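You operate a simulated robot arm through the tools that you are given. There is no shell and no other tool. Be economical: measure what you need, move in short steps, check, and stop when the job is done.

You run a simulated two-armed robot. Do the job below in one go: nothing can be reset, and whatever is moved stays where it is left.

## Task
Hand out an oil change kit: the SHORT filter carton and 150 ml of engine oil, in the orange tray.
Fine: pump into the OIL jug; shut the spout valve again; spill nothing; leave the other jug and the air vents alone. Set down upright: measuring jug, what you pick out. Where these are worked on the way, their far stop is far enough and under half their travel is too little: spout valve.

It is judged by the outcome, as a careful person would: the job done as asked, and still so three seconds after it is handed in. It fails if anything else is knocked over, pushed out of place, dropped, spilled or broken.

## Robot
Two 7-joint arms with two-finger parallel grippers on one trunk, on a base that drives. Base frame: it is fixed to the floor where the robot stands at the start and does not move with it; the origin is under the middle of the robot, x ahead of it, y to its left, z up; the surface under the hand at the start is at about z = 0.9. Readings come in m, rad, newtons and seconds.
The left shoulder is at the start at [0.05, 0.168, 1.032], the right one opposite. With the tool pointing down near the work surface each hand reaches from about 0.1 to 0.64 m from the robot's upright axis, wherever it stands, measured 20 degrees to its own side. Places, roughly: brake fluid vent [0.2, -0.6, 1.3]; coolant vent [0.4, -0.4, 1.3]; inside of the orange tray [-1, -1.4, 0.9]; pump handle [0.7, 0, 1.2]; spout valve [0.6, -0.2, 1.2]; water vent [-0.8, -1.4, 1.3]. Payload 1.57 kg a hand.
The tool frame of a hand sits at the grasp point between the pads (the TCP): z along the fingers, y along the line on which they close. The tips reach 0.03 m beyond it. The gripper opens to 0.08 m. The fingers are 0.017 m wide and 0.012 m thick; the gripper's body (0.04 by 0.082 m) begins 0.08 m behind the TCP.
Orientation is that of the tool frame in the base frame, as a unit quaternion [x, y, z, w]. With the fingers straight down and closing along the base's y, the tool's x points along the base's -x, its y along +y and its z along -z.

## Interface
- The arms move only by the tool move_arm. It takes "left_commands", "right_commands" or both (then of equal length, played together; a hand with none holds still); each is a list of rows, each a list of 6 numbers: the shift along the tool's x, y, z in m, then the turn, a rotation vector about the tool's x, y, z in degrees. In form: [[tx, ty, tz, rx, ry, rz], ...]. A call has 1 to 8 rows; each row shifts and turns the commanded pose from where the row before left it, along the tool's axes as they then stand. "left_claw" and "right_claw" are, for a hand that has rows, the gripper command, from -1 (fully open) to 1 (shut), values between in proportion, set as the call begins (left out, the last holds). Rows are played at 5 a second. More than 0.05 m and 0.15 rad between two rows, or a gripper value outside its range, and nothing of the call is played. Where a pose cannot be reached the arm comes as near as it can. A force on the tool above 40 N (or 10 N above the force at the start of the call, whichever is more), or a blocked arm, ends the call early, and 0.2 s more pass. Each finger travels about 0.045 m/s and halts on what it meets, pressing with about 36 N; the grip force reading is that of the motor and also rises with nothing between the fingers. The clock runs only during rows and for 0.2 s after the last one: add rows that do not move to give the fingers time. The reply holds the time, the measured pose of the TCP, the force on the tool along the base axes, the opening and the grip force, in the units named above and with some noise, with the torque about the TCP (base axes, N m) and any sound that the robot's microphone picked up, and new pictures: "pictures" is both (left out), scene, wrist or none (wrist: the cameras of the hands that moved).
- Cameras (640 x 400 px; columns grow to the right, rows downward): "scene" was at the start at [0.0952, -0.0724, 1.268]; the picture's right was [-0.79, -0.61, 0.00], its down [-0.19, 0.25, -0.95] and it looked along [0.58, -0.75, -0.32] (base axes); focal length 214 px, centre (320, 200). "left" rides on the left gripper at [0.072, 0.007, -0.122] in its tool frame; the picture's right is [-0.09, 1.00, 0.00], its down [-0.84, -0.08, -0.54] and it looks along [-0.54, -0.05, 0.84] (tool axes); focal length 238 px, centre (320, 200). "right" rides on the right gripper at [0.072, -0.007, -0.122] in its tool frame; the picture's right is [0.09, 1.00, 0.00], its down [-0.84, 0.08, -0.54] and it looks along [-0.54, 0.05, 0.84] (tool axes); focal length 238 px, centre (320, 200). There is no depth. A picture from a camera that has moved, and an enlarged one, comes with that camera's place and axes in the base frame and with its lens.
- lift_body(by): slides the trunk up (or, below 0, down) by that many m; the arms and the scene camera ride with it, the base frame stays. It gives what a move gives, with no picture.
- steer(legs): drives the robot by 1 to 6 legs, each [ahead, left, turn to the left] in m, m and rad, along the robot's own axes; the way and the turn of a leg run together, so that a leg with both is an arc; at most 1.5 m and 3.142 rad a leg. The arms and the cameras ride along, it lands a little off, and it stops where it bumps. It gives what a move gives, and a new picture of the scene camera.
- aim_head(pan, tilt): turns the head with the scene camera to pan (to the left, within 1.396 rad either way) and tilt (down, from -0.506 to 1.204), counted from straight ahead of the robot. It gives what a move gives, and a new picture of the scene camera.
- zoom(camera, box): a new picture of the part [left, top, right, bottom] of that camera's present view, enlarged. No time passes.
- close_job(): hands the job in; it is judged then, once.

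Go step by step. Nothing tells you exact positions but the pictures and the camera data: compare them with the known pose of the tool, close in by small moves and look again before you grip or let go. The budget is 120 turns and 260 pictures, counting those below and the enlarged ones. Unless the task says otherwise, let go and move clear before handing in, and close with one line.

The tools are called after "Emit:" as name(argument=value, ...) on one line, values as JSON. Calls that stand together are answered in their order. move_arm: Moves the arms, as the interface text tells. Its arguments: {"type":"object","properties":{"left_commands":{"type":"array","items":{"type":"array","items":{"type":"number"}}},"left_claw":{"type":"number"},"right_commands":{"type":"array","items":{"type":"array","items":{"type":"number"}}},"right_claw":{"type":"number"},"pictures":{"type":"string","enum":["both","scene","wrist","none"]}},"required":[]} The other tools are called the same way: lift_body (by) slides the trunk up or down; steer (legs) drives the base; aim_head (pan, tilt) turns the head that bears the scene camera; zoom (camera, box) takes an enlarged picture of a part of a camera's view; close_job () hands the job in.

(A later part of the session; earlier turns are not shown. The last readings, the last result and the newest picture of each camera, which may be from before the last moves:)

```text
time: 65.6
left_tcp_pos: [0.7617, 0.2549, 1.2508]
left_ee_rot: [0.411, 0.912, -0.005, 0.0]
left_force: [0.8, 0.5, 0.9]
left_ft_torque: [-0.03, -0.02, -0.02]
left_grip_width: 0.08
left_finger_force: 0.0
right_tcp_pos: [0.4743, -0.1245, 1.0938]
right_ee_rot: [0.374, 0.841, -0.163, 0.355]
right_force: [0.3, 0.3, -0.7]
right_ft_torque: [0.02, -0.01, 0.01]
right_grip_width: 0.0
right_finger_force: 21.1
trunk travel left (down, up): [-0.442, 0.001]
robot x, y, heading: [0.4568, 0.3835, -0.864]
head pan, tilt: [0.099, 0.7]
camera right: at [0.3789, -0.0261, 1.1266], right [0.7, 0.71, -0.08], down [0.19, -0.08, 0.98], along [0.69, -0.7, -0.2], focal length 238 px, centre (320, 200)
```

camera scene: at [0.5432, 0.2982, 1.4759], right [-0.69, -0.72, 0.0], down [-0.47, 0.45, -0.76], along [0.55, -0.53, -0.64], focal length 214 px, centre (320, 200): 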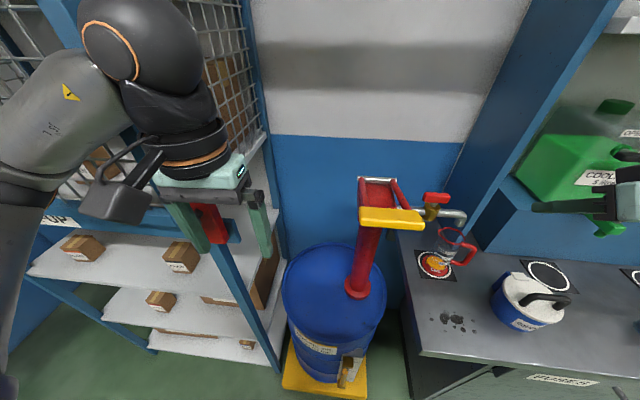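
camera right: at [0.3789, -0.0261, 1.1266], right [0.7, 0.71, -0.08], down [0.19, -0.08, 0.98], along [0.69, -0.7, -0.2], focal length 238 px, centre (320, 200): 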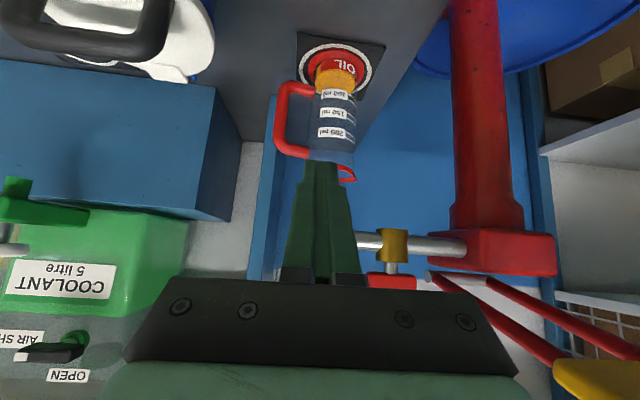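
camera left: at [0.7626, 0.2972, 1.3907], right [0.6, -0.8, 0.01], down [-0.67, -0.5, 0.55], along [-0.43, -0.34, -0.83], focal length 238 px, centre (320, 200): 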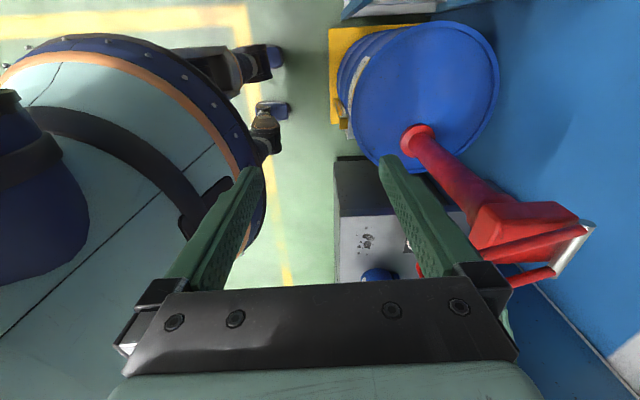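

Emit:
zoom(camera="right", box=[280, 30, 400, 150])

```text
3.33 times, centred on (340, 90) of right
camera zoom: at [0.3789, -0.0261, 1.1266], right [0.7, 0.71, -0.08], down [0.19, -0.08, 0.98], along [0.69, -0.7, -0.2], focal length 794 px, centre (253, 567)
```

zoom: 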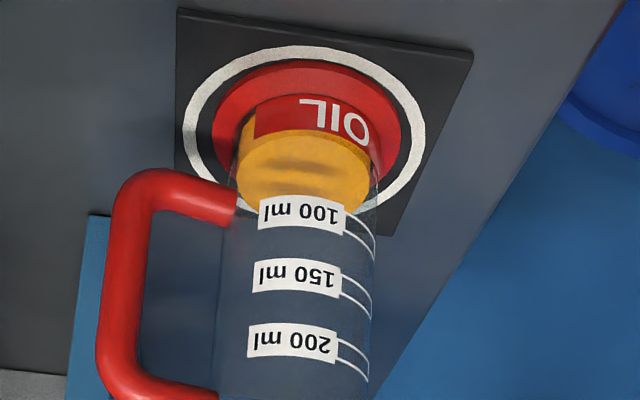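

That reads about 50 ml after two pushes. I'll go back up and do three more similar pushes, then check again.

Emit:
move_arm(right_commands=[[-0.03, 0, -0.03, 0, 0, 0], [-0.03, 0, -0.03, 0, 0, 0], [-0.03, 0, -0.03, 0, 0, 0], [-0.03, 0, -0.03, 0, 0, 0], [0, 0.05, 0, 0, 0, 0], [0, 0.05, 0, 0, 0, 0], [0, 0.05, 0, 0, 0, 0], [0, 0.05, 0, 0, 0, 0]], pictures="none")

Emit:
move_arm(right_commands=[[0, 0.01, 0, 0, 0, 0], [0, 0, 0, 0, 0, 0]], pictures="wrist")

```text
time: 67.4
left_tcp_pos: [0.7639, 0.2552, 1.2506]
left_ee_rot: [0.41, 0.912, -0.006, 0.0]
left_force: [0.0, 0.2, -0.1]
left_ft_torque: [-0.01, 0.02, -0.02]
left_grip_width: 0.08
left_finger_force: 0.1
right_tcp_pos: [0.6249, 0.0158, 1.2605]
right_ee_rot: [0.375, 0.841, -0.164, 0.355]
right_force: [0.3, -0.1, -0.2]
right_ft_torque: [-0.02, -0.02, -0.02]
right_grip_width: 0.0002
right_finger_force: 21.4
trunk travel left (down, up): [-0.442, 0.001]
robot x, y, heading: [0.4619, 0.3888, -0.87]
head pan, tilt: [0.099, 0.7]
```

```text
time: 68.0
left_tcp_pos: [0.7621, 0.2549, 1.2516]
left_ee_rot: [0.411, 0.912, -0.005, 0.0]
left_force: [0.4, -0.5, 0.1]
left_ft_torque: [-0.02, -0.03, -0.04]
left_grip_width: 0.0797
left_finger_force: 0.1
right_tcp_pos: [0.6311, 0.0195, 1.2626]
right_ee_rot: [0.374, 0.841, -0.162, 0.355]
right_force: [-0.6, 0.2, -0.2]
right_ft_torque: [0.01, -0.04, 0.05]
right_grip_width: 0.0002
right_finger_force: 21.4
trunk travel left (down, up): [-0.442, 0.001]
robot x, y, heading: [0.4609, 0.3863, -0.867]
head pan, tilt: [0.099, 0.7]
camera right: at [0.5346, 0.1181, 1.294], right [0.7, 0.71, -0.07], down [0.19, -0.08, 0.98], along [0.69, -0.7, -0.2], focal length 238 px, centre (320, 200)
```

right: 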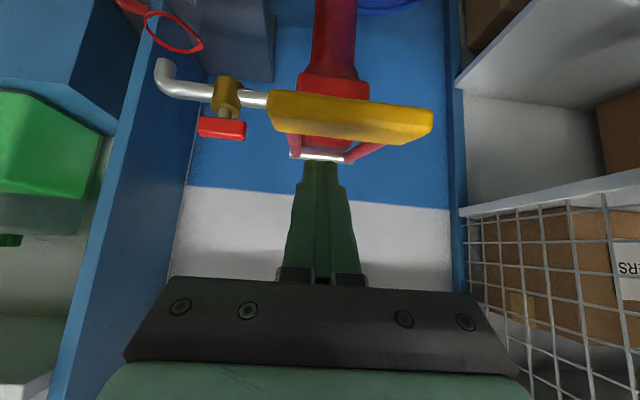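

Emit:
move_arm(right_commands=[[0.0141, 0, 0.0141, 0, 0, 0], [0.0141, 0, 0.0141, 0, 0, 0], [0.0123, 0, 0.0123, 0, 0, 0], [-0.02, 0, -0.02, 0, 0, 0], [-0.011, 0, -0.011, 0, 0, 0], [0, 0, 0, 0, 0, 0], [0.0155, 0, 0.0155, 0, 0, 0], [0.0155, 0, 0.0155, 0, 0, 0]], pictures="none")

Emit:
move_arm(right_commands=[[-0.02, 0, -0.02, 0, 0, 0], [-0.02, 0, -0.02, 0, 0, 0], [0, -0.05, 0, 0, 0, 0], [0, -0.05, 0, 0, 0, 0], [0, -0.05, 0, 0, 0, 0], [0, -0.05, 0, 0, 0, 0], [0, -0.01, 0, 0, 0, 0], [0, 0, 0, 0, 0, 0]], pictures="none")

Emit:
zoom(camera="scene", box=[410, 220, 490, 280])

```text
time: 69.8
left_tcp_pos: [0.7617, 0.2554, 1.2514]
left_ee_rot: [0.409, 0.912, -0.005, 0.0]
left_force: [-0.3, -0.4, 0.6]
left_ft_torque: [0.0, 0.03, 0.01]
left_grip_width: 0.0801
left_finger_force: 0.0
right_tcp_pos: [0.6319, 0.0166, 1.2046]
right_ee_rot: [0.373, 0.841, -0.163, 0.356]
right_force: [-0.4, 1.8, 5.2]
right_ft_torque: [0.01, -0.03, 0.06]
right_grip_width: 0.0004
right_finger_force: 21.7
trunk travel left (down, up): [-0.442, 0.001]
robot x, y, heading: [0.4528, 0.3873, -0.867]
head pan, tilt: [0.099, 0.7]
```

```text
time: 71.6
left_tcp_pos: [0.7622, 0.2551, 1.2518]
left_ee_rot: [0.411, 0.912, -0.005, 0.001]
left_force: [0.6, 1.1, 0.8]
left_ft_torque: [-0.02, -0.01, 0.0]
left_grip_width: 0.0801
left_finger_force: 0.0
right_tcp_pos: [0.4736, -0.1213, 1.2625]
right_ee_rot: [0.374, 0.841, -0.163, 0.355]
right_force: [0.9, -0.9, -0.5]
right_ft_torque: [-0.04, -0.02, -0.01]
right_grip_width: 0.0
right_finger_force: 21.3
trunk travel left (down, up): [-0.442, 0.001]
robot x, y, heading: [0.4621, 0.3889, -0.867]
head pan, tilt: [0.099, 0.7]
```

```text
6.67 times, centred on (450, 250) of scene
camera zoom: at [0.5436, 0.2988, 1.4759], right [-0.69, -0.72, 0.0], down [-0.47, 0.45, -0.77], along [0.55, -0.53, -0.64], focal length 1430 px, centre (-547, -133)
```

zoom: 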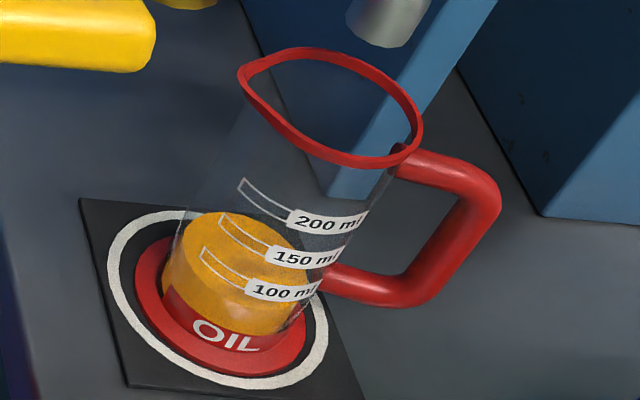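

Level is near but below 100 ml. I'll take a side reading again.

Emit:
move_arm(right_commands=[[0.03, 0, 0.03, 0, 0, 0], [0.03, 0, 0.03, 0, 0, 0], [0.03, 0, 0.03, 0, 0, 0], [0.03, 0, 0.03, 0, 0, 0], [0, 0, 0, 0, 0, 0]], pictures="none")

Emit:
zoom(camera="right", box=[280, 30, 400, 150])

```text
time: 72.8
left_tcp_pos: [0.7616, 0.2547, 1.2513]
left_ee_rot: [0.411, 0.912, -0.005, 0.001]
left_force: [0.0, 0.1, -0.3]
left_ft_torque: [0.0, 0.01, -0.01]
left_grip_width: 0.0799
left_finger_force: 0.0
right_tcp_pos: [0.4733, -0.1263, 1.0918]
right_ee_rot: [0.374, 0.841, -0.163, 0.355]
right_force: [0.2, 0.5, 0.4]
right_ft_torque: [0.0, 0.0, -0.02]
right_grip_width: 0.0
right_finger_force: 21.4
trunk travel left (down, up): [-0.442, 0.001]
robot x, y, heading: [0.4566, 0.3865, -0.866]
head pan, tilt: [0.099, 0.7]
```

```text
3.33 times, centred on (340, 90) of right
camera zoom: at [0.3759, -0.0285, 1.1239], right [0.7, 0.71, -0.07], down [0.19, -0.08, 0.98], along [0.69, -0.7, -0.2], focal length 794 px, centre (253, 567)
```

zoom: 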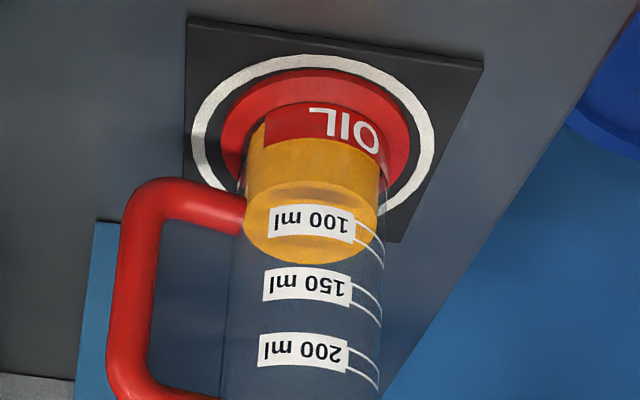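

About 77 ml now, so each short push gives ~13 ml. I'll do two deeper pushes next.

Emit:
move_arm(right_commands=[[-0.03, 0, -0.03, 0, 0, 0], [-0.03, 0, -0.03, 0, 0, 0], [-0.03, 0, -0.03, 0, 0, 0], [-0.03, 0, -0.03, 0, 0, 0], [0, 0.05, 0, 0, 0, 0], [0, 0.05, 0, 0, 0, 0], [0, 0.05, 0, 0, 0, 0], [0, 0.05, 0, 0, 0, 0]], pictures="none")

Emit:
move_arm(right_commands=[[0, 0.01, 0, 0, 0, 0], [0.0206, 0, 0.0206, 0, 0, 0], [0.0206, 0, 0.0206, 0, 0, 0], [0.0206, 0, 0.0206, 0, 0, 0], [-0.025, 0, -0.025, 0, 0, 0], [-0.025, 0, -0.025, 0, 0, 0], [0.025, 0, 0.025, 0, 0, 0], [0.025, 0, 0.025, 0, 0, 0]], pictures="none")

Emit:
move_arm(right_commands=[[-0.0309, 0, -0.0309, 0, 0, 0], [-0.0309, 0, -0.0309, 0, 0, 0], [0, -0.05, 0, 0, 0, 0], [0, -0.05, 0, 0, 0, 0], [0, -0.05, 0, 0, 0, 0], [0, -0.05, 0, 0, 0, 0], [0, -0.01, 0, 0, 0, 0]], pictures="none")

Emit:
move_arm(right_commands=[[0.03, 0, 0.03, 0, 0, 0], [0.03, 0, 0.03, 0, 0, 0], [0.03, 0, 0.03, 0, 0, 0], [0.03, 0, 0.03, 0, 0, 0], [0, 0, 0, 0, 0, 0]], pictures="none")

Emit:
zoom(camera="right", box=[280, 30, 400, 150])

```text
time: 74.6
left_tcp_pos: [0.7642, 0.2558, 1.2513]
left_ee_rot: [0.41, 0.912, -0.005, -0.001]
left_force: [-0.2, -0.4, 0.8]
left_ft_torque: [-0.01, 0.01, 0.01]
left_grip_width: 0.0799
left_finger_force: 0.2
right_tcp_pos: [0.625, 0.0131, 1.2583]
right_ee_rot: [0.374, 0.841, -0.165, 0.355]
right_force: [-0.2, 0.0, 0.0]
right_ft_torque: [0.01, 0.03, 0.01]
right_grip_width: 0.0
right_finger_force: 21.4
trunk travel left (down, up): [-0.442, 0.001]
robot x, y, heading: [0.4592, 0.3836, -0.868]
head pan, tilt: [0.099, 0.7]
```

```text
time: 76.4
left_tcp_pos: [0.7622, 0.256, 1.2513]
left_ee_rot: [0.411, 0.912, -0.006, 0.001]
left_force: [0.3, -0.2, 0.2]
left_ft_torque: [0.03, -0.01, -0.04]
left_grip_width: 0.0798
left_finger_force: 0.0
right_tcp_pos: [0.629, 0.0172, 1.1709]
right_ee_rot: [0.373, 0.841, -0.163, 0.356]
right_force: [-0.1, 0.2, 5.9]
right_ft_torque: [0.01, -0.04, 0.07]
right_grip_width: 0.0002
right_finger_force: 21.6
trunk travel left (down, up): [-0.442, 0.001]
robot x, y, heading: [0.4588, 0.3882, -0.864]
head pan, tilt: [0.099, 0.7]
```

```text
time: 78.0
left_tcp_pos: [0.7621, 0.2552, 1.2496]
left_ee_rot: [0.409, 0.912, -0.005, 0.0]
left_force: [0.0, 0.3, -0.6]
left_ft_torque: [-0.02, -0.01, 0.02]
left_grip_width: 0.0802
left_finger_force: 0.2
right_tcp_pos: [0.4732, -0.1212, 1.262]
right_ee_rot: [0.373, 0.842, -0.163, 0.354]
right_force: [0.8, -0.6, 0.5]
right_ft_torque: [-0.01, 0.0, 0.03]
right_grip_width: 0.0002
right_finger_force: 21.4
trunk travel left (down, up): [-0.442, 0.001]
robot x, y, heading: [0.4599, 0.3859, -0.867]
head pan, tilt: [0.099, 0.7]
```

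```text
time: 79.2
left_tcp_pos: [0.7614, 0.2539, 1.25]
left_ee_rot: [0.411, 0.912, -0.004, 0.001]
left_force: [0.0, 0.6, -0.5]
left_ft_torque: [0.01, 0.02, 0.03]
left_grip_width: 0.0801
left_finger_force: 0.1
right_tcp_pos: [0.4746, -0.126, 1.0925]
right_ee_rot: [0.373, 0.841, -0.162, 0.355]
right_force: [0.0, 0.4, -0.1]
right_ft_torque: [0.01, -0.01, -0.02]
right_grip_width: 0.0
right_finger_force: 21.2
trunk travel left (down, up): [-0.442, 0.001]
robot x, y, heading: [0.4592, 0.3855, -0.862]
head pan, tilt: [0.099, 0.7]
```

```text
3.33 times, centred on (340, 90) of right
camera zoom: at [0.379, -0.0283, 1.1256], right [0.7, 0.71, -0.07], down [0.19, -0.08, 0.98], along [0.69, -0.7, -0.2], focal length 794 px, centre (253, 567)
```

zoom: 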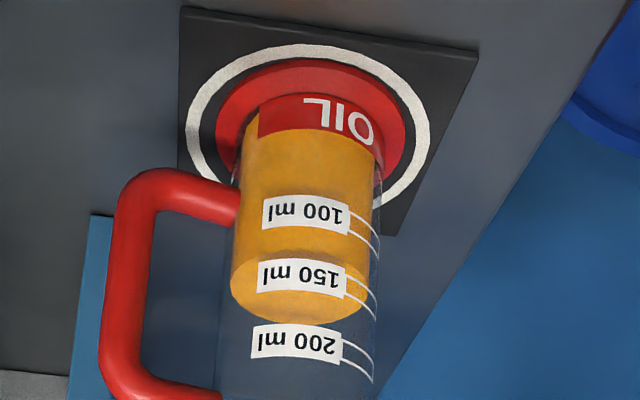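

Now about 130 ml. One push of ~49 mm travel should add the last 20 ml.

Emit:
move_arm(right_commands=[[-0.03, 0, -0.03, 0, 0, 0], [-0.03, 0, -0.03, 0, 0, 0], [-0.03, 0, -0.03, 0, 0, 0], [-0.03, 0, -0.03, 0, 0, 0], [0, 0.05, 0, 0, 0, 0], [0, 0.05, 0, 0, 0, 0], [0, 0.05, 0, 0, 0, 0], [0, 0.05, 0, 0, 0, 0]], pictures="none")

Emit:
move_arm(right_commands=[[0, 0.01, 0, 0, 0, 0], [0, 0, 0, 0, 0, 0], [0.0176, 0, 0.0176, 0, 0, 0], [0.0176, 0, 0.0176, 0, 0, 0], [0.0176, 0, 0.0176, 0, 0, 0]], pictures="none")

Emit:
move_arm(right_commands=[[-0.0264, 0, -0.0264, 0, 0, 0], [-0.0264, 0, -0.0264, 0, 0, 0], [0, -0.05, 0, 0, 0, 0], [0, -0.05, 0, 0, 0, 0], [0, -0.05, 0, 0, 0, 0], [0, -0.05, 0, 0, 0, 0], [0, -0.01, 0, 0, 0, 0]], pictures="none")

Emit:
move_arm(right_commands=[[0.03, 0, 0.03, 0, 0, 0], [0.03, 0, 0.03, 0, 0, 0], [0.03, 0, 0.03, 0, 0, 0], [0.03, 0, 0.03, 0, 0, 0], [0, 0, 0, 0, 0, 0]], pictures="none")

Emit:
zoom(camera="right", box=[280, 30, 400, 150])

```text
time: 81.0
left_tcp_pos: [0.763, 0.2549, 1.2506]
left_ee_rot: [0.41, 0.912, -0.005, -0.001]
left_force: [0.3, 1.1, 0.3]
left_ft_torque: [-0.01, 0.02, -0.02]
left_grip_width: 0.0799
left_finger_force: 0.1
right_tcp_pos: [0.6267, 0.0121, 1.2596]
right_ee_rot: [0.374, 0.841, -0.165, 0.356]
right_force: [-0.2, 0.2, -0.8]
right_ft_torque: [0.0, 0.0, -0.04]
right_grip_width: 0.0002
right_finger_force: 21.5
trunk travel left (down, up): [-0.442, 0.001]
robot x, y, heading: [0.4583, 0.3852, -0.868]
head pan, tilt: [0.099, 0.7]
```

```text
time: 82.2
left_tcp_pos: [0.762, 0.2545, 1.2508]
left_ee_rot: [0.411, 0.911, -0.005, 0.001]
left_force: [-0.3, 0.0, 1.1]
left_ft_torque: [0.01, 0.0, 0.0]
left_grip_width: 0.0802
left_finger_force: 0.1
right_tcp_pos: [0.6315, 0.0201, 1.1868]
right_ee_rot: [0.373, 0.841, -0.163, 0.356]
right_force: [-0.2, 1.0, 5.1]
right_ft_torque: [-0.04, -0.05, 0.07]
right_grip_width: 0.0
right_finger_force: 21.1
trunk travel left (down, up): [-0.442, 0.001]
robot x, y, heading: [0.4563, 0.3915, -0.861]
head pan, tilt: [0.099, 0.7]
```

```text
time: 83.8
left_tcp_pos: [0.7622, 0.2537, 1.251]
left_ee_rot: [0.411, 0.912, -0.005, 0.0]
left_force: [1.3, -0.6, -0.3]
left_ft_torque: [0.0, -0.04, -0.04]
left_grip_width: 0.08
left_finger_force: 0.0
right_tcp_pos: [0.4749, -0.1217, 1.2612]
right_ee_rot: [0.373, 0.841, -0.164, 0.356]
right_force: [-0.5, -0.6, 0.1]
right_ft_torque: [0.0, 0.03, 0.0]
right_grip_width: 0.0001
right_finger_force: 21.7
trunk travel left (down, up): [-0.442, 0.001]
robot x, y, heading: [0.459, 0.3905, -0.86]
head pan, tilt: [0.099, 0.7]
```

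```text
time: 85.0
left_tcp_pos: [0.7628, 0.2539, 1.2502]
left_ee_rot: [0.409, 0.912, -0.005, 0.001]
left_force: [-0.1, -0.2, 0.7]
left_ft_torque: [0.01, 0.02, 0.01]
left_grip_width: 0.0803
left_finger_force: 0.1
right_tcp_pos: [0.4775, -0.1231, 1.0942]
right_ee_rot: [0.373, 0.841, -0.162, 0.356]
right_force: [0.3, -0.4, -0.6]
right_ft_torque: [0.0, -0.02, 0.02]
right_grip_width: 0.0
right_finger_force: 21.1
trunk travel left (down, up): [-0.442, 0.001]
robot x, y, heading: [0.4623, 0.3877, -0.861]
head pan, tilt: [0.099, 0.7]
```

```text
3.33 times, centred on (340, 90) of right
camera zoom: at [0.38, -0.0245, 1.1275], right [0.7, 0.71, -0.07], down [0.19, -0.08, 0.98], along [0.69, -0.7, -0.2], focal length 794 px, centre (253, 567)
```

zoom: 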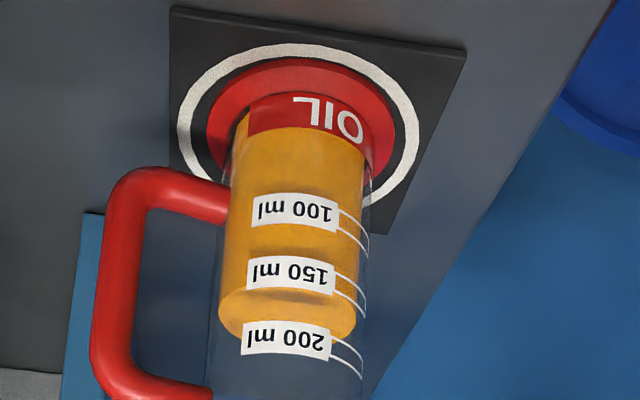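

Emit:
zoom(camera="right", box=[315, 95, 355, 140])

Emit:
zoom(camera="scene", box=[420, 225, 480, 270])

```text
8.89 times, centred on (335, 118) of right
camera zoom: at [0.38, -0.0245, 1.1275], right [0.7, 0.71, -0.07], down [0.19, -0.08, 0.98], along [0.69, -0.7, -0.2], focal length 2119 px, centre (187, 933)
```

zoom: 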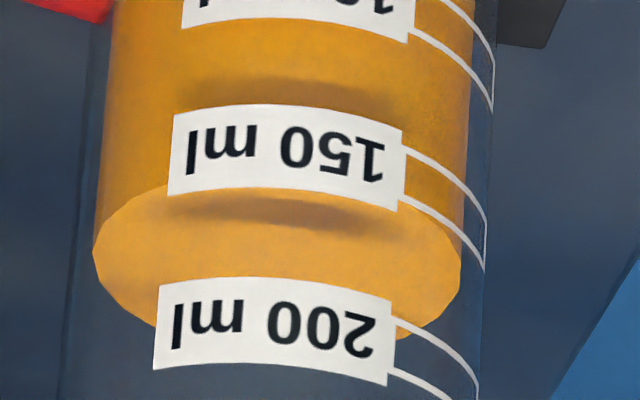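

```text
8.89 times, centred on (450, 248) of scene
camera zoom: at [0.5438, 0.2988, 1.4759], right [-0.69, -0.72, 0.0], down [-0.47, 0.45, -0.76], along [0.55, -0.53, -0.64], focal length 1906 px, centre (-836, -222)
```

zoom: 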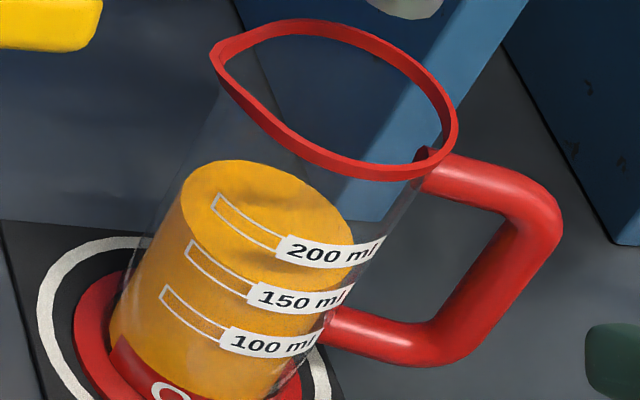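

That reads about 150 ml allowing for parallax, so pumping is done. Now to shut the valve: I'll raise the right hand, turn it to come in from the right along the bar, and open the fingers.

Emit:
move_arm(right_commands=[[-0.03, 0, -0.03, 0, 0, 0], [-0.03, 0, -0.03, 0, 0, 0], [-0.03, 0, -0.03, 0, 0, 0], [-0.03, 0, -0.03, 0, 0, 0], [0, 0, 0, -5.7, 0, -5.7], [0, 0, 0, -5.7, 0, -5.7], [0, 0, 0, -5.7, 0, -5.7], [0, 0, 0, -5.7, 0, -5.7]], right_claw=-0.3, pictures="none")

Emit:
move_arm(right_commands=[[0, 0, 0, -5.7, 0, -5.7], [0, 0, 0, -5.7, 0, -5.7], [0, 0, 0, -5.7, 0, -5.7], [0, 0, 0, -5.7, 0, -5.7], [0, 0, 0, -5.7, 0, -5.7], [0, 0, 0, -5.7, 0, -5.7], [0, 0, 0, -5.7, 0, -5.7], [0, 0, 0, 0, 0, 0]], pictures="both")

```text
time: 86.8
left_tcp_pos: [0.7621, 0.2542, 1.2515]
left_ee_rot: [0.411, 0.912, -0.004, -0.001]
left_force: [0.2, 0.8, 0.4]
left_ft_torque: [-0.04, -0.01, 0.03]
left_grip_width: 0.0801
left_finger_force: 0.0
right_tcp_pos: [0.4756, -0.1213, 1.263]
right_ee_rot: [0.124, 0.914, -0.061, 0.382]
right_force: [-0.7, -0.1, -0.2]
right_ft_torque: [0.0, 0.01, 0.0]
right_grip_width: 0.0521
right_finger_force: 0.0
trunk travel left (down, up): [-0.442, 0.001]
robot x, y, heading: [0.456, 0.3865, -0.866]
head pan, tilt: [0.099, 0.7]
```

```text
time: 88.6
left_tcp_pos: [0.7625, 0.2554, 1.2518]
left_ee_rot: [0.411, 0.912, -0.005, 0.0]
left_force: [-0.7, 1.1, -0.1]
left_ft_torque: [-0.01, -0.01, 0.0]
left_grip_width: 0.08
left_finger_force: 0.0
right_tcp_pos: [0.4749, -0.1213, 1.2631]
right_ee_rot: [-0.325, 0.867, 0.123, 0.358]
right_force: [-1.0, 0.5, 0.4]
right_ft_torque: [0.02, -0.02, -0.04]
right_grip_width: 0.0521
right_finger_force: 0.1
trunk travel left (down, up): [-0.442, 0.001]
robot x, y, heading: [0.4568, 0.3858, -0.864]
head pan, tilt: [0.099, 0.7]
camera scene: at [0.5436, 0.2988, 1.4759], right [-0.69, -0.72, 0.0], down [-0.47, 0.45, -0.77], along [0.55, -0.53, -0.64], focal length 214 px, centre (320, 200)
camera right: at [0.3752, -0.2149, 1.2993], right [-0.7, 0.71, -0.08], down [0.1, 0.21, 0.97], along [0.71, 0.67, -0.22], focal length 238 px, centre (320, 200)
```

scene: 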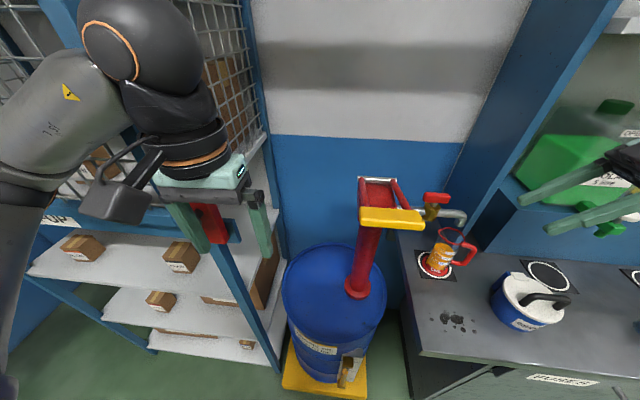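
right: 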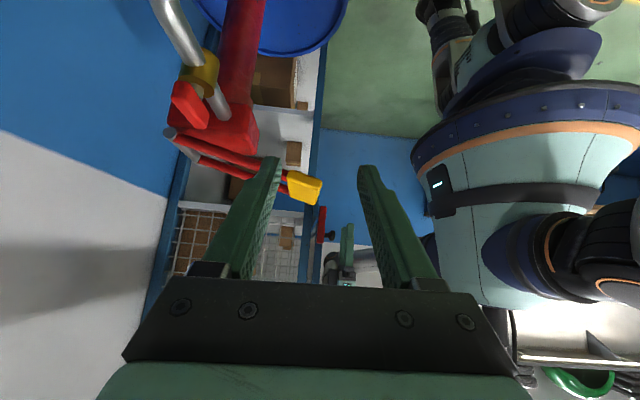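

Alignment with the bar is right. Next is the pre-approach point.

Emit:
move_arm(right_commands=[[0.0035, -0.0353, 0.0047, 0, 0, 0], [0.0035, -0.0353, 0.0047, 0, 0, 0], [0.0035, -0.0353, 0.0047, 0, 0, 0], [0.0035, -0.0353, 0.0047, 0, 0, 0], [0, 0, 0, 0, 0, 0]], pictures="both")

Emit:
zoom(camera="scene", box=[400, 160, 500, 240])

```text
time: 89.8
left_tcp_pos: [0.7612, 0.255, 1.2511]
left_ee_rot: [0.41, 0.912, -0.005, 0.0]
left_force: [0.3, 0.1, 1.0]
left_ft_torque: [0.03, -0.03, 0.03]
left_grip_width: 0.08
left_finger_force: 0.0
right_tcp_pos: [0.5677, -0.2279, 1.2427]
right_ee_rot: [-0.325, 0.867, 0.123, 0.358]
right_force: [-0.4, 0.4, 0.1]
right_ft_torque: [0.0, 0.0, 0.01]
right_grip_width: 0.0522
right_finger_force: 0.0
trunk travel left (down, up): [-0.442, 0.001]
robot x, y, heading: [0.4564, 0.3873, -0.864]
head pan, tilt: [0.099, 0.7]
camera scene: at [0.5431, 0.2988, 1.4759], right [-0.69, -0.72, 0.0], down [-0.46, 0.45, -0.77], along [0.55, -0.53, -0.64], focal length 214 px, centre (320, 200)
camera right: at [0.4681, -0.3209, 1.2797], right [-0.7, 0.71, -0.08], down [0.1, 0.21, 0.97], along [0.71, 0.67, -0.22], focal length 238 px, centre (320, 200)
```

scene: 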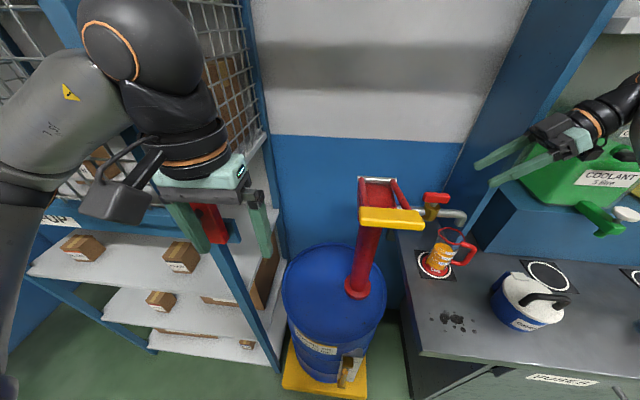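
right: 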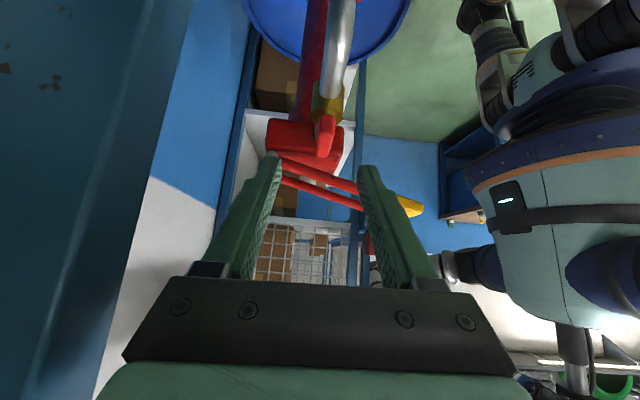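

```text
5.00 times, centred on (450, 200) of scene
camera zoom: at [0.5431, 0.2988, 1.4759], right [-0.69, -0.72, 0.0], down [-0.46, 0.45, -0.77], along [0.55, -0.53, -0.64], focal length 1072 px, centre (-330, 200)
```

zoom: 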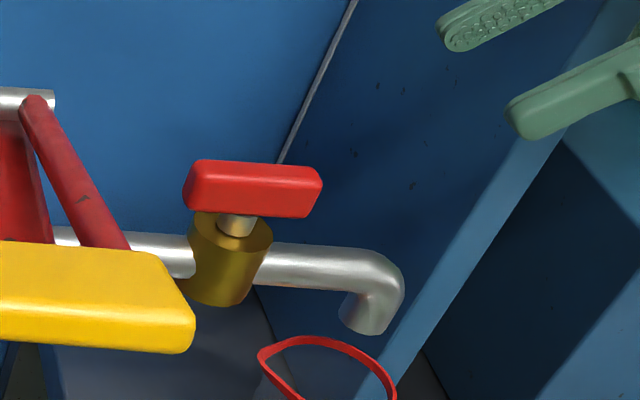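

Well aligned. I'll advance 0.10 m and grip.

Emit:
move_arm(right_commands=[[0, 0, 0.026, 0, 0, 0], [0, 0, 0.026, 0, 0, 0], [0, 0, 0.026, 0, 0, 0], [0, 0, 0.026, 0, 0, 0], [0, 0, 0, 0, 0, 0]], pictures="wrist")

Emit:
move_arm(right_commands=[[0, 0, 0, 0, 0, 0], [0, 0, 0, 0, 0, 0], [0, 0, 0, 0, 0, 0], [0, 0, 0, 0, 0, 0]], right_claw=1, pictures="none")

Emit:
zoom(camera="scene", box=[400, 160, 500, 240])

```text
time: 91.0
left_tcp_pos: [0.762, 0.2553, 1.2511]
left_ee_rot: [0.41, 0.912, -0.005, 0.001]
left_force: [-0.1, 1.0, 0.6]
left_ft_torque: [-0.01, 0.02, -0.04]
left_grip_width: 0.0801
left_finger_force: 0.0
right_tcp_pos: [0.6257, -0.1802, 1.1671]
right_ee_rot: [-0.324, 0.867, 0.123, 0.358]
right_force: [-0.3, 0.0, 0.2]
right_ft_torque: [0.01, -0.06, 0.02]
right_grip_width: 0.0519
right_finger_force: 0.1
trunk travel left (down, up): [-0.442, 0.001]
robot x, y, heading: [0.4558, 0.3854, -0.863]
head pan, tilt: [0.099, 0.7]
camera right: at [0.5265, -0.2742, 1.2038], right [-0.7, 0.71, -0.08], down [0.1, 0.21, 0.97], along [0.71, 0.67, -0.22], focal length 238 px, centre (320, 200)
```

right: 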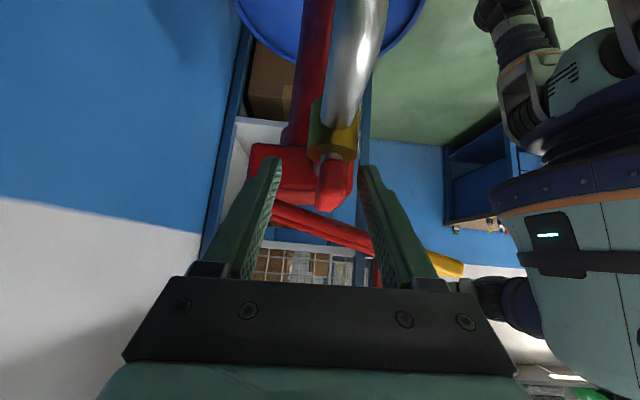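

```text
time: 92.0
left_tcp_pos: [0.7599, 0.2573, 1.2517]
left_ee_rot: [0.411, 0.912, -0.005, 0.003]
left_force: [0.8, 0.5, 0.4]
left_ft_torque: [0.04, 0.01, 0.02]
left_grip_width: 0.0802
left_finger_force: 0.1
right_tcp_pos: [0.6229, -0.1753, 1.1672]
right_ee_rot: [-0.328, 0.866, 0.128, 0.355]
right_force: [-18.2, 29.6, -9.3]
right_ft_torque: [0.75, -0.34, -0.31]
right_grip_width: 0.0162
right_finger_force: 30.3
trunk travel left (down, up): [-0.442, 0.001]
robot x, y, heading: [0.4603, 0.3868, -0.865]
head pan, tilt: [0.099, 0.7]
```

```text
5.00 times, centred on (450, 200) of scene
camera zoom: at [0.5406, 0.3027, 1.4762], right [-0.69, -0.72, 0.0], down [-0.46, 0.44, -0.77], along [0.55, -0.53, -0.64], focal length 1072 px, centre (-330, 200)
```

zoom: 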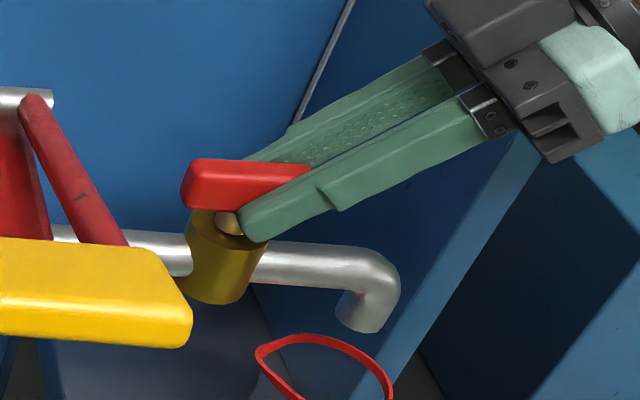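

Gripped, but the hand is pulled about 5 mm sideways. I'll relieve that, then turn the valve back.

Emit:
move_arm(right_commands=[[0, 0.005, 0, 0, 0, 0], [0, 0, 0, 0, 0, 0]], pictures="none")

Emit:
move_arm(right_commands=[[0, 0.002, 0, 5.6, 0, 5.6], [0, 0.0025, 0, 5.6, 0, 5.6], [0, 0, 0, 0, 0, 0]], pictures="none")

```text
time: 92.6
left_tcp_pos: [0.7626, 0.2554, 1.2522]
left_ee_rot: [0.41, 0.912, -0.005, 0.001]
left_force: [-0.4, 0.4, -0.4]
left_ft_torque: [-0.01, 0.01, -0.01]
left_grip_width: 0.08
left_finger_force: 0.1
right_tcp_pos: [0.621, -0.1762, 1.1669]
right_ee_rot: [-0.326, 0.867, 0.125, 0.355]
right_force: [-7.2, 15.5, -12.2]
right_ft_torque: [0.07, 0.83, -0.09]
right_grip_width: 0.0161
right_finger_force: 31.7
trunk travel left (down, up): [-0.442, 0.001]
robot x, y, heading: [0.4598, 0.3884, -0.863]
head pan, tilt: [0.099, 0.7]
```

```text
time: 93.4
left_tcp_pos: [0.7624, 0.255, 1.2501]
left_ee_rot: [0.41, 0.912, -0.005, 0.001]
left_force: [0.1, 0.0, 0.5]
left_ft_torque: [-0.03, 0.01, -0.01]
left_grip_width: 0.0798
left_finger_force: 0.1
right_tcp_pos: [0.6194, -0.1704, 1.1672]
right_ee_rot: [-0.202, 0.903, 0.075, 0.372]
right_force: [-2.3, 12.2, -11.0]
right_ft_torque: [0.41, 0.96, 0.26]
right_grip_width: 0.0163
right_finger_force: 31.5
trunk travel left (down, up): [-0.442, 0.001]
robot x, y, heading: [0.4577, 0.3864, -0.861]
head pan, tilt: [0.099, 0.7]
```

Emit:
move_arm(right_commands=[[0.001, 0.004, 0.001, 5.6, 0, 5.6], [0, 0.003, 0, 5.6, 0, 5.6], [0, 0.0025, 0, 5.6, 0, 5.6], [0, 0, 0, 0, 0, 0]], pictures="none")

Emit:
move_arm(right_commands=[[0, 0.0025, 0, 5.6, 0, 5.6], [0, 0.0025, 0, 5.6, 0, 5.6], [0, 0.0025, 0, 5.6, 0, 5.6], [0, 0, 0, 0, 0, 0]], pictures="wrist")

```text
time: 94.4
left_tcp_pos: [0.7636, 0.2557, 1.2511]
left_ee_rot: [0.41, 0.912, -0.005, 0.0]
left_force: [-0.3, 0.2, 0.6]
left_ft_torque: [0.01, -0.04, -0.02]
left_grip_width: 0.08
left_finger_force: 0.1
right_tcp_pos: [0.6157, -0.1643, 1.168]
right_ee_rot: [-0.011, 0.922, -0.006, 0.387]
right_force: [4.8, 3.7, 3.2]
right_ft_torque: [0.75, 0.56, 0.1]
right_grip_width: 0.0161
right_finger_force: 31.3
trunk travel left (down, up): [-0.442, 0.001]
robot x, y, heading: [0.4554, 0.3872, -0.862]
head pan, tilt: [0.099, 0.7]
```

```text
time: 95.4
left_tcp_pos: [0.7635, 0.2552, 1.2507]
left_ee_rot: [0.409, 0.912, -0.005, 0.0]
left_force: [-0.2, 0.0, -0.5]
left_ft_torque: [-0.02, -0.04, 0.01]
left_grip_width: 0.0799
left_finger_force: 0.1
right_tcp_pos: [0.6182, -0.156, 1.167]
right_ee_rot: [0.18, 0.903, -0.086, 0.381]
right_force: [8.2, -3.4, 8.4]
right_ft_torque: [0.7, -0.17, 0.0]
right_grip_width: 0.016
right_finger_force: 31.5
trunk travel left (down, up): [-0.442, 0.001]
robot x, y, heading: [0.4584, 0.3867, -0.864]
head pan, tilt: [0.099, 0.7]
camera right: at [0.4895, -0.1077, 1.2006], right [0.33, 0.94, -0.08], down [0.21, 0.01, 0.98], along [0.92, -0.34, -0.2], focal length 238 px, centre (320, 200)
```

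right: 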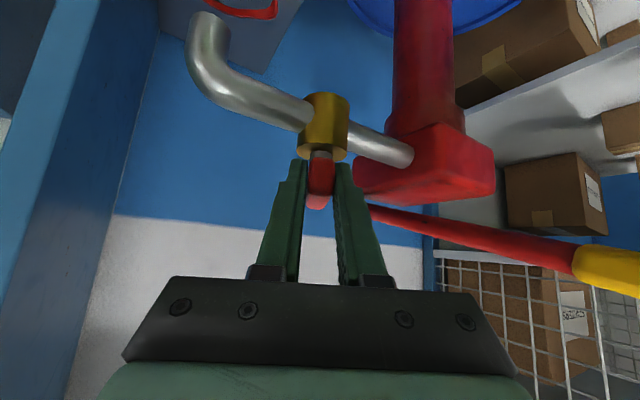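

Emit:
move_arm(right_commands=[[-0.001, 0.0025, 0.001, 5.6, 0, 5.6], [0, 0.0025, 0, 5.6, 0, 5.6], [0, 0.0025, 0, 5.6, 0, 5.6], [0, 0.001, 0, 2.8, 0, 2.8], [0, 0, 0, 0, 0, 0]], pictures="none")

Emit:
zoom(camera="right", box=[160, 50, 480, 250])

```text
time: 96.6
left_tcp_pos: [0.7627, 0.2559, 1.2509]
left_ee_rot: [0.41, 0.912, -0.006, 0.001]
left_force: [0.3, -1.1, -0.4]
left_ft_torque: [-0.01, -0.01, -0.01]
left_grip_width: 0.0802
left_finger_force: 0.2
right_tcp_pos: [0.6238, -0.1464, 1.1667]
right_ee_rot: [0.39, 0.832, -0.171, 0.355]
right_force: [2.9, 2.8, 10.7]
right_ft_torque: [0.25, -0.87, 0.38]
right_grip_width: 0.0161
right_finger_force: 31.3
trunk travel left (down, up): [-0.442, 0.001]
robot x, y, heading: [0.46, 0.3831, -0.867]
head pan, tilt: [0.099, 0.7]
```

```text
2.00 times, centred on (320, 150) of right
camera zoom: at [0.5314, -0.0461, 1.1995], right [0.73, 0.68, -0.07], down [0.18, -0.09, 0.98], along [0.66, -0.73, -0.19], focal length 477 px, centre (320, 300)
```

zoom: 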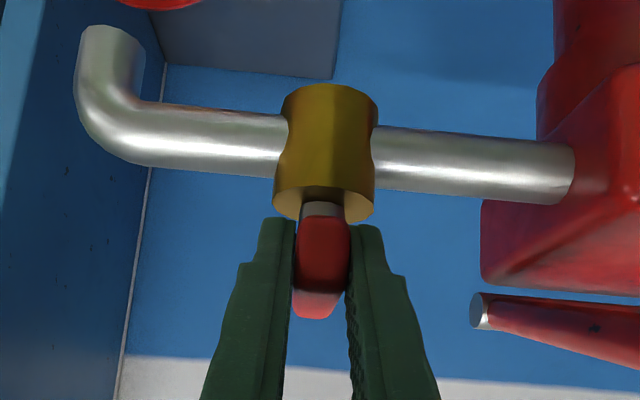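

Back to the shut position. A small nudge against the stop, then release and retreat.

Emit:
move_arm(right_commands=[[0, 0.001, 0, 2.2, 0, 2.2], [0, 0, 0, 0, 0, 0]], pictures="none")

Emit:
move_arm(right_commands=[[0, 0, 0, 0, 0, 0], [0, 0, 0, 0, 0, 0], [0, 0, 0, 0, 0, 0]], right_claw=-0.3, pictures="none")

Emit:
move_arm(right_commands=[[0, 0, -0.04, 0, 0, 0], [0, 0, -0.04, 0, 0, 0], [0, 0, -0.04, 0, 0, 0], [0, -0.04, 0, 0, 0, 0], [0, -0.04, 0, 0, 0, 0], [0, 0, 0, 0, 0, 0]], pictures="scene")

Emit:
zoom(camera="scene", box=[380, 160, 500, 290])

```text
time: 97.2
left_tcp_pos: [0.7617, 0.256, 1.2522]
left_ee_rot: [0.411, 0.911, -0.005, 0.001]
left_force: [-0.4, 1.1, 0.5]
left_ft_torque: [0.0, 0.0, 0.01]
left_grip_width: 0.0801
left_finger_force: 0.1
right_tcp_pos: [0.6238, -0.1478, 1.1663]
right_ee_rot: [0.414, 0.821, -0.181, 0.35]
right_force: [0.8, 0.0, 15.8]
right_ft_torque: [0.17, -0.53, 1.2]
right_grip_width: 0.0173
right_finger_force: 32.0
trunk travel left (down, up): [-0.442, 0.001]
robot x, y, heading: [0.4569, 0.3889, -0.863]
head pan, tilt: [0.099, 0.7]
```

```text
time: 98.0
left_tcp_pos: [0.7621, 0.2543, 1.2514]
left_ee_rot: [0.41, 0.912, -0.006, 0.001]
left_force: [-0.1, 0.5, -0.3]
left_ft_torque: [-0.03, -0.04, 0.01]
left_grip_width: 0.08
left_finger_force: 0.1
right_tcp_pos: [0.6242, -0.148, 1.1647]
right_ee_rot: [0.414, 0.822, -0.179, 0.347]
right_force: [-0.7, 0.4, -0.2]
right_ft_torque: [-0.01, -0.02, -0.03]
right_grip_width: 0.0519
right_finger_force: 0.0
trunk travel left (down, up): [-0.442, 0.001]
robot x, y, heading: [0.4589, 0.3861, -0.863]
head pan, tilt: [0.099, 0.7]
```

```text
time: 99.4
left_tcp_pos: [0.7628, 0.2549, 1.2517]
left_ee_rot: [0.41, 0.912, -0.004, 0.0]
left_force: [1.7, 0.1, 0.6]
left_ft_torque: [-0.01, -0.01, 0.01]
left_grip_width: 0.08
left_finger_force: 0.1
right_tcp_pos: [0.5126, -0.1268, 1.2466]
right_ee_rot: [0.413, 0.822, -0.179, 0.348]
right_force: [-0.5, -0.8, -0.9]
right_ft_torque: [-0.01, -0.05, 0.0]
right_grip_width: 0.052
right_finger_force: 0.1
trunk travel left (down, up): [-0.442, 0.001]
robot x, y, heading: [0.4577, 0.3881, -0.863]
head pan, tilt: [0.099, 0.7]
camera scene: at [0.5443, 0.2986, 1.4758], right [-0.69, -0.72, 0.0], down [-0.47, 0.45, -0.76], along [0.55, -0.53, -0.64], focal length 214 px, centre (320, 200)
```

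scene: 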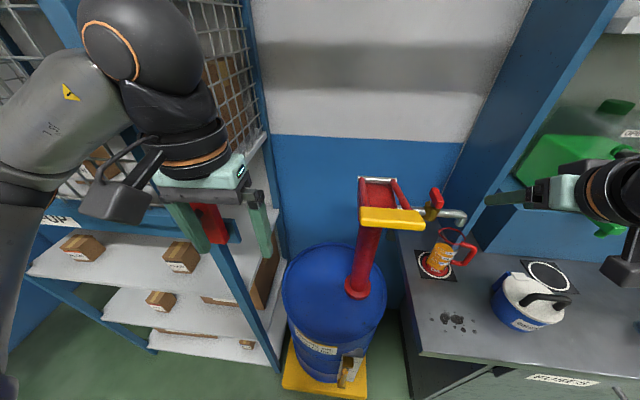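

```text
3.08 times, centred on (440, 225) of scene
camera zoom: at [0.5443, 0.2986, 1.4758], right [-0.69, -0.72, 0.0], down [-0.47, 0.45, -0.76], along [0.55, -0.53, -0.64], focal length 660 px, centre (-49, 123)
```

zoom: 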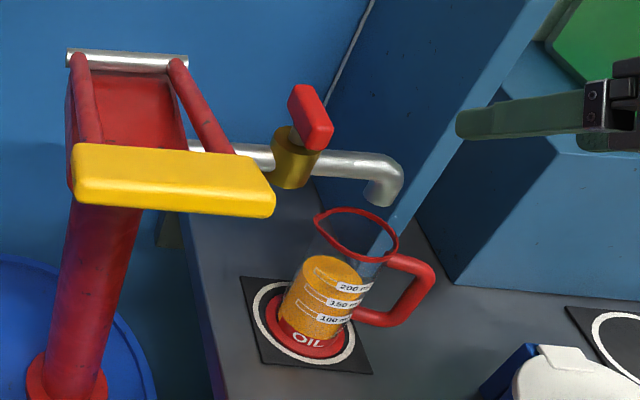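

The valve is shut and about 150 ml is in the jug. I'll grip the jug body from the front, with the right finger passing through the handle loop. First I'll set the hand's angle and come down in front of it.

Emit:
move_arm(right_commands=[[0, 0, 0, 4.95, 0, 4.95], [0, 0, 0, 4.95, 0, 4.95], [0, 0, 0, 0, -8, 0], [0, 0, 0, 0, 0, 0]], right_claw=-1, pictures="none")

Emit:
move_arm(right_commands=[[0.0325, 0.004, 0.0277, 0, 0, 0], [0.0325, 0.004, 0.0277, 0, 0, 0], [0.0325, 0.004, 0.0277, 0, 0, 0], [0.0325, 0.004, 0.0277, 0, 0, 0], [0, 0, 0, 0, 0, 0]], pictures="both")

```text
time: 100.4
left_tcp_pos: [0.7623, 0.2545, 1.2521]
left_ee_rot: [0.41, 0.912, -0.005, -0.001]
left_force: [-0.4, -0.4, 0.4]
left_ft_torque: [0.04, -0.02, 0.01]
left_grip_width: 0.0798
left_finger_force: 0.1
right_tcp_pos: [0.5107, -0.1262, 1.2488]
right_ee_rot: [0.495, 0.74, -0.254, 0.378]
right_force: [0.7, -0.6, -0.3]
right_ft_torque: [-0.03, -0.03, 0.04]
right_grip_width: 0.0799
right_finger_force: 0.0
trunk travel left (down, up): [-0.442, 0.001]
robot x, y, heading: [0.4605, 0.385, -0.863]
head pan, tilt: [0.099, 0.7]
```

```text
time: 101.6
left_tcp_pos: [0.7621, 0.2548, 1.2508]
left_ee_rot: [0.411, 0.912, -0.005, 0.0]
left_force: [1.0, 0.3, -0.3]
left_ft_torque: [0.02, 0.0, 0.04]
left_grip_width: 0.08
left_finger_force: 0.0
right_tcp_pos: [0.5262, -0.1334, 1.0818]
right_ee_rot: [0.495, 0.74, -0.254, 0.378]
right_force: [0.2, 0.3, -0.4]
right_ft_torque: [0.01, 0.0, -0.01]
right_grip_width: 0.08
right_finger_force: 0.1
trunk travel left (down, up): [-0.442, 0.001]
robot x, y, heading: [0.4565, 0.3863, -0.862]
head pan, tilt: [0.099, 0.7]
camera scene: at [0.5437, 0.2988, 1.4759], right [-0.69, -0.72, 0.0], down [-0.47, 0.45, -0.76], along [0.55, -0.53, -0.64], focal length 214 px, centre (320, 200)
camera right: at [0.4669, -0.0062, 1.0941], right [0.9, 0.43, -0.08], down [0.09, -0.02, 1.0], along [0.43, -0.9, -0.05], focal length 238 px, centre (320, 200)
```

scene: 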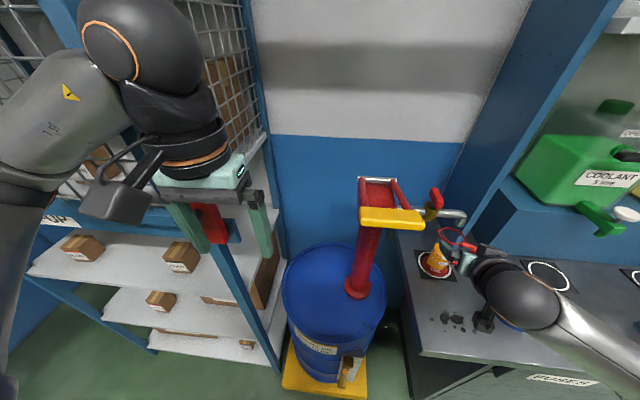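
right: 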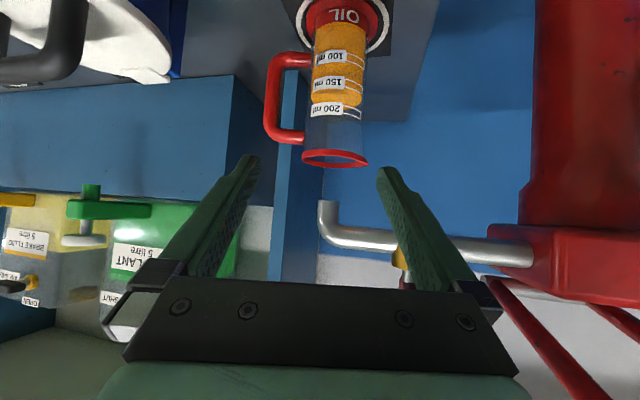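

Emit:
zoom(camera="right", box=[240, 0, 440, 180])

```text
2.22 times, centred on (340, 90) of right
camera zoom: at [0.4669, -0.0062, 1.0941], right [0.9, 0.43, -0.08], down [0.09, -0.02, 1.0], along [0.43, -0.9, -0.05], focal length 530 px, centre (276, 444)
```

zoom: 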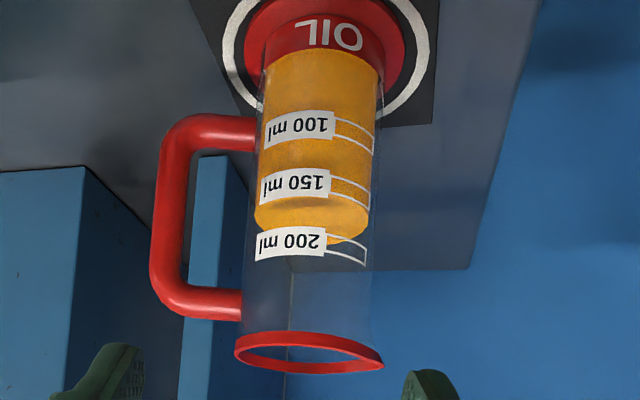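

The handle loop faces the hand squarely and the level is about 150 ml. I'll shift to line up on the jug axis, narrow the fingers to 71 mm, and look.

Emit:
move_arm(right_commands=[[0.0164, 0.0069, 0, 0, 0, 0], [0.0164, 0.0069, 0, 0, 0, 0], [0, 0, 0.04, 0, 0, 0], [0, 0, 0.02, 0, 0, 0], [0, 0, 0, 0, 0, 0]], right_claw=-0.78, pictures="wrist")

Emit:
zoom(camera="scene", box=[400, 200, 520, 290])

```text
time: 102.8
left_tcp_pos: [0.7638, 0.2544, 1.2511]
left_ee_rot: [0.41, 0.912, -0.005, 0.0]
left_force: [0.0, -0.9, 0.0]
left_ft_torque: [0.03, 0.01, -0.01]
left_grip_width: 0.0798
left_finger_force: 0.0
right_tcp_pos: [0.5533, -0.1542, 1.0176]
right_ee_rot: [0.495, 0.74, -0.254, 0.377]
right_force: [0.5, -0.4, 0.2]
right_ft_torque: [0.01, 0.02, 0.02]
right_grip_width: 0.0711
right_finger_force: 0.0
trunk travel left (down, up): [-0.442, 0.001]
robot x, y, heading: [0.4597, 0.3886, -0.864]
head pan, tilt: [0.099, 0.7]
camera right: at [0.4929, -0.0273, 1.0306], right [0.9, 0.43, -0.08], down [0.09, -0.02, 1.0], along [0.43, -0.9, -0.05], focal length 238 px, centre (320, 200)
```

right: 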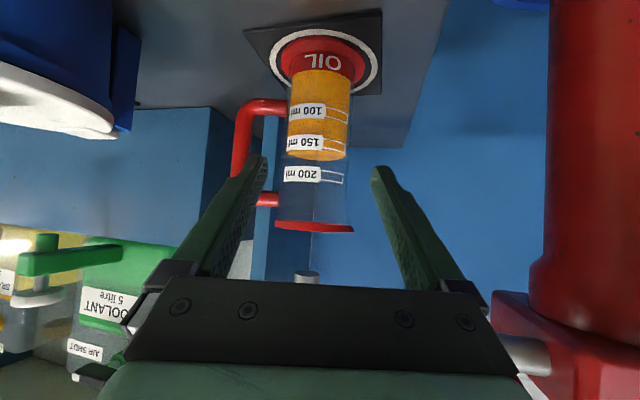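

```text
4.44 times, centred on (460, 245) of scene
camera zoom: at [0.5437, 0.2987, 1.4759], right [-0.69, -0.72, 0.0], down [-0.47, 0.45, -0.76], along [0.55, -0.53, -0.64], focal length 953 px, centre (-302, 0)
```

zoom: 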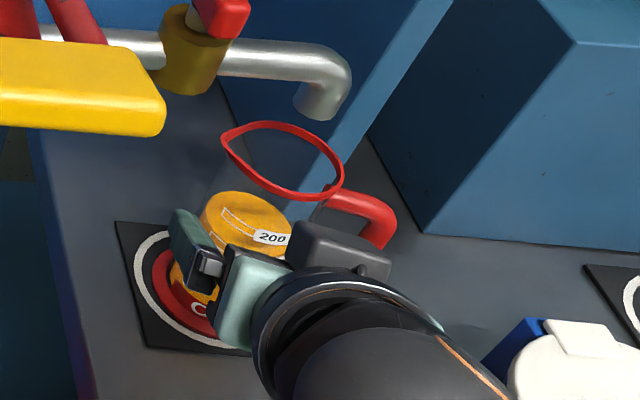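

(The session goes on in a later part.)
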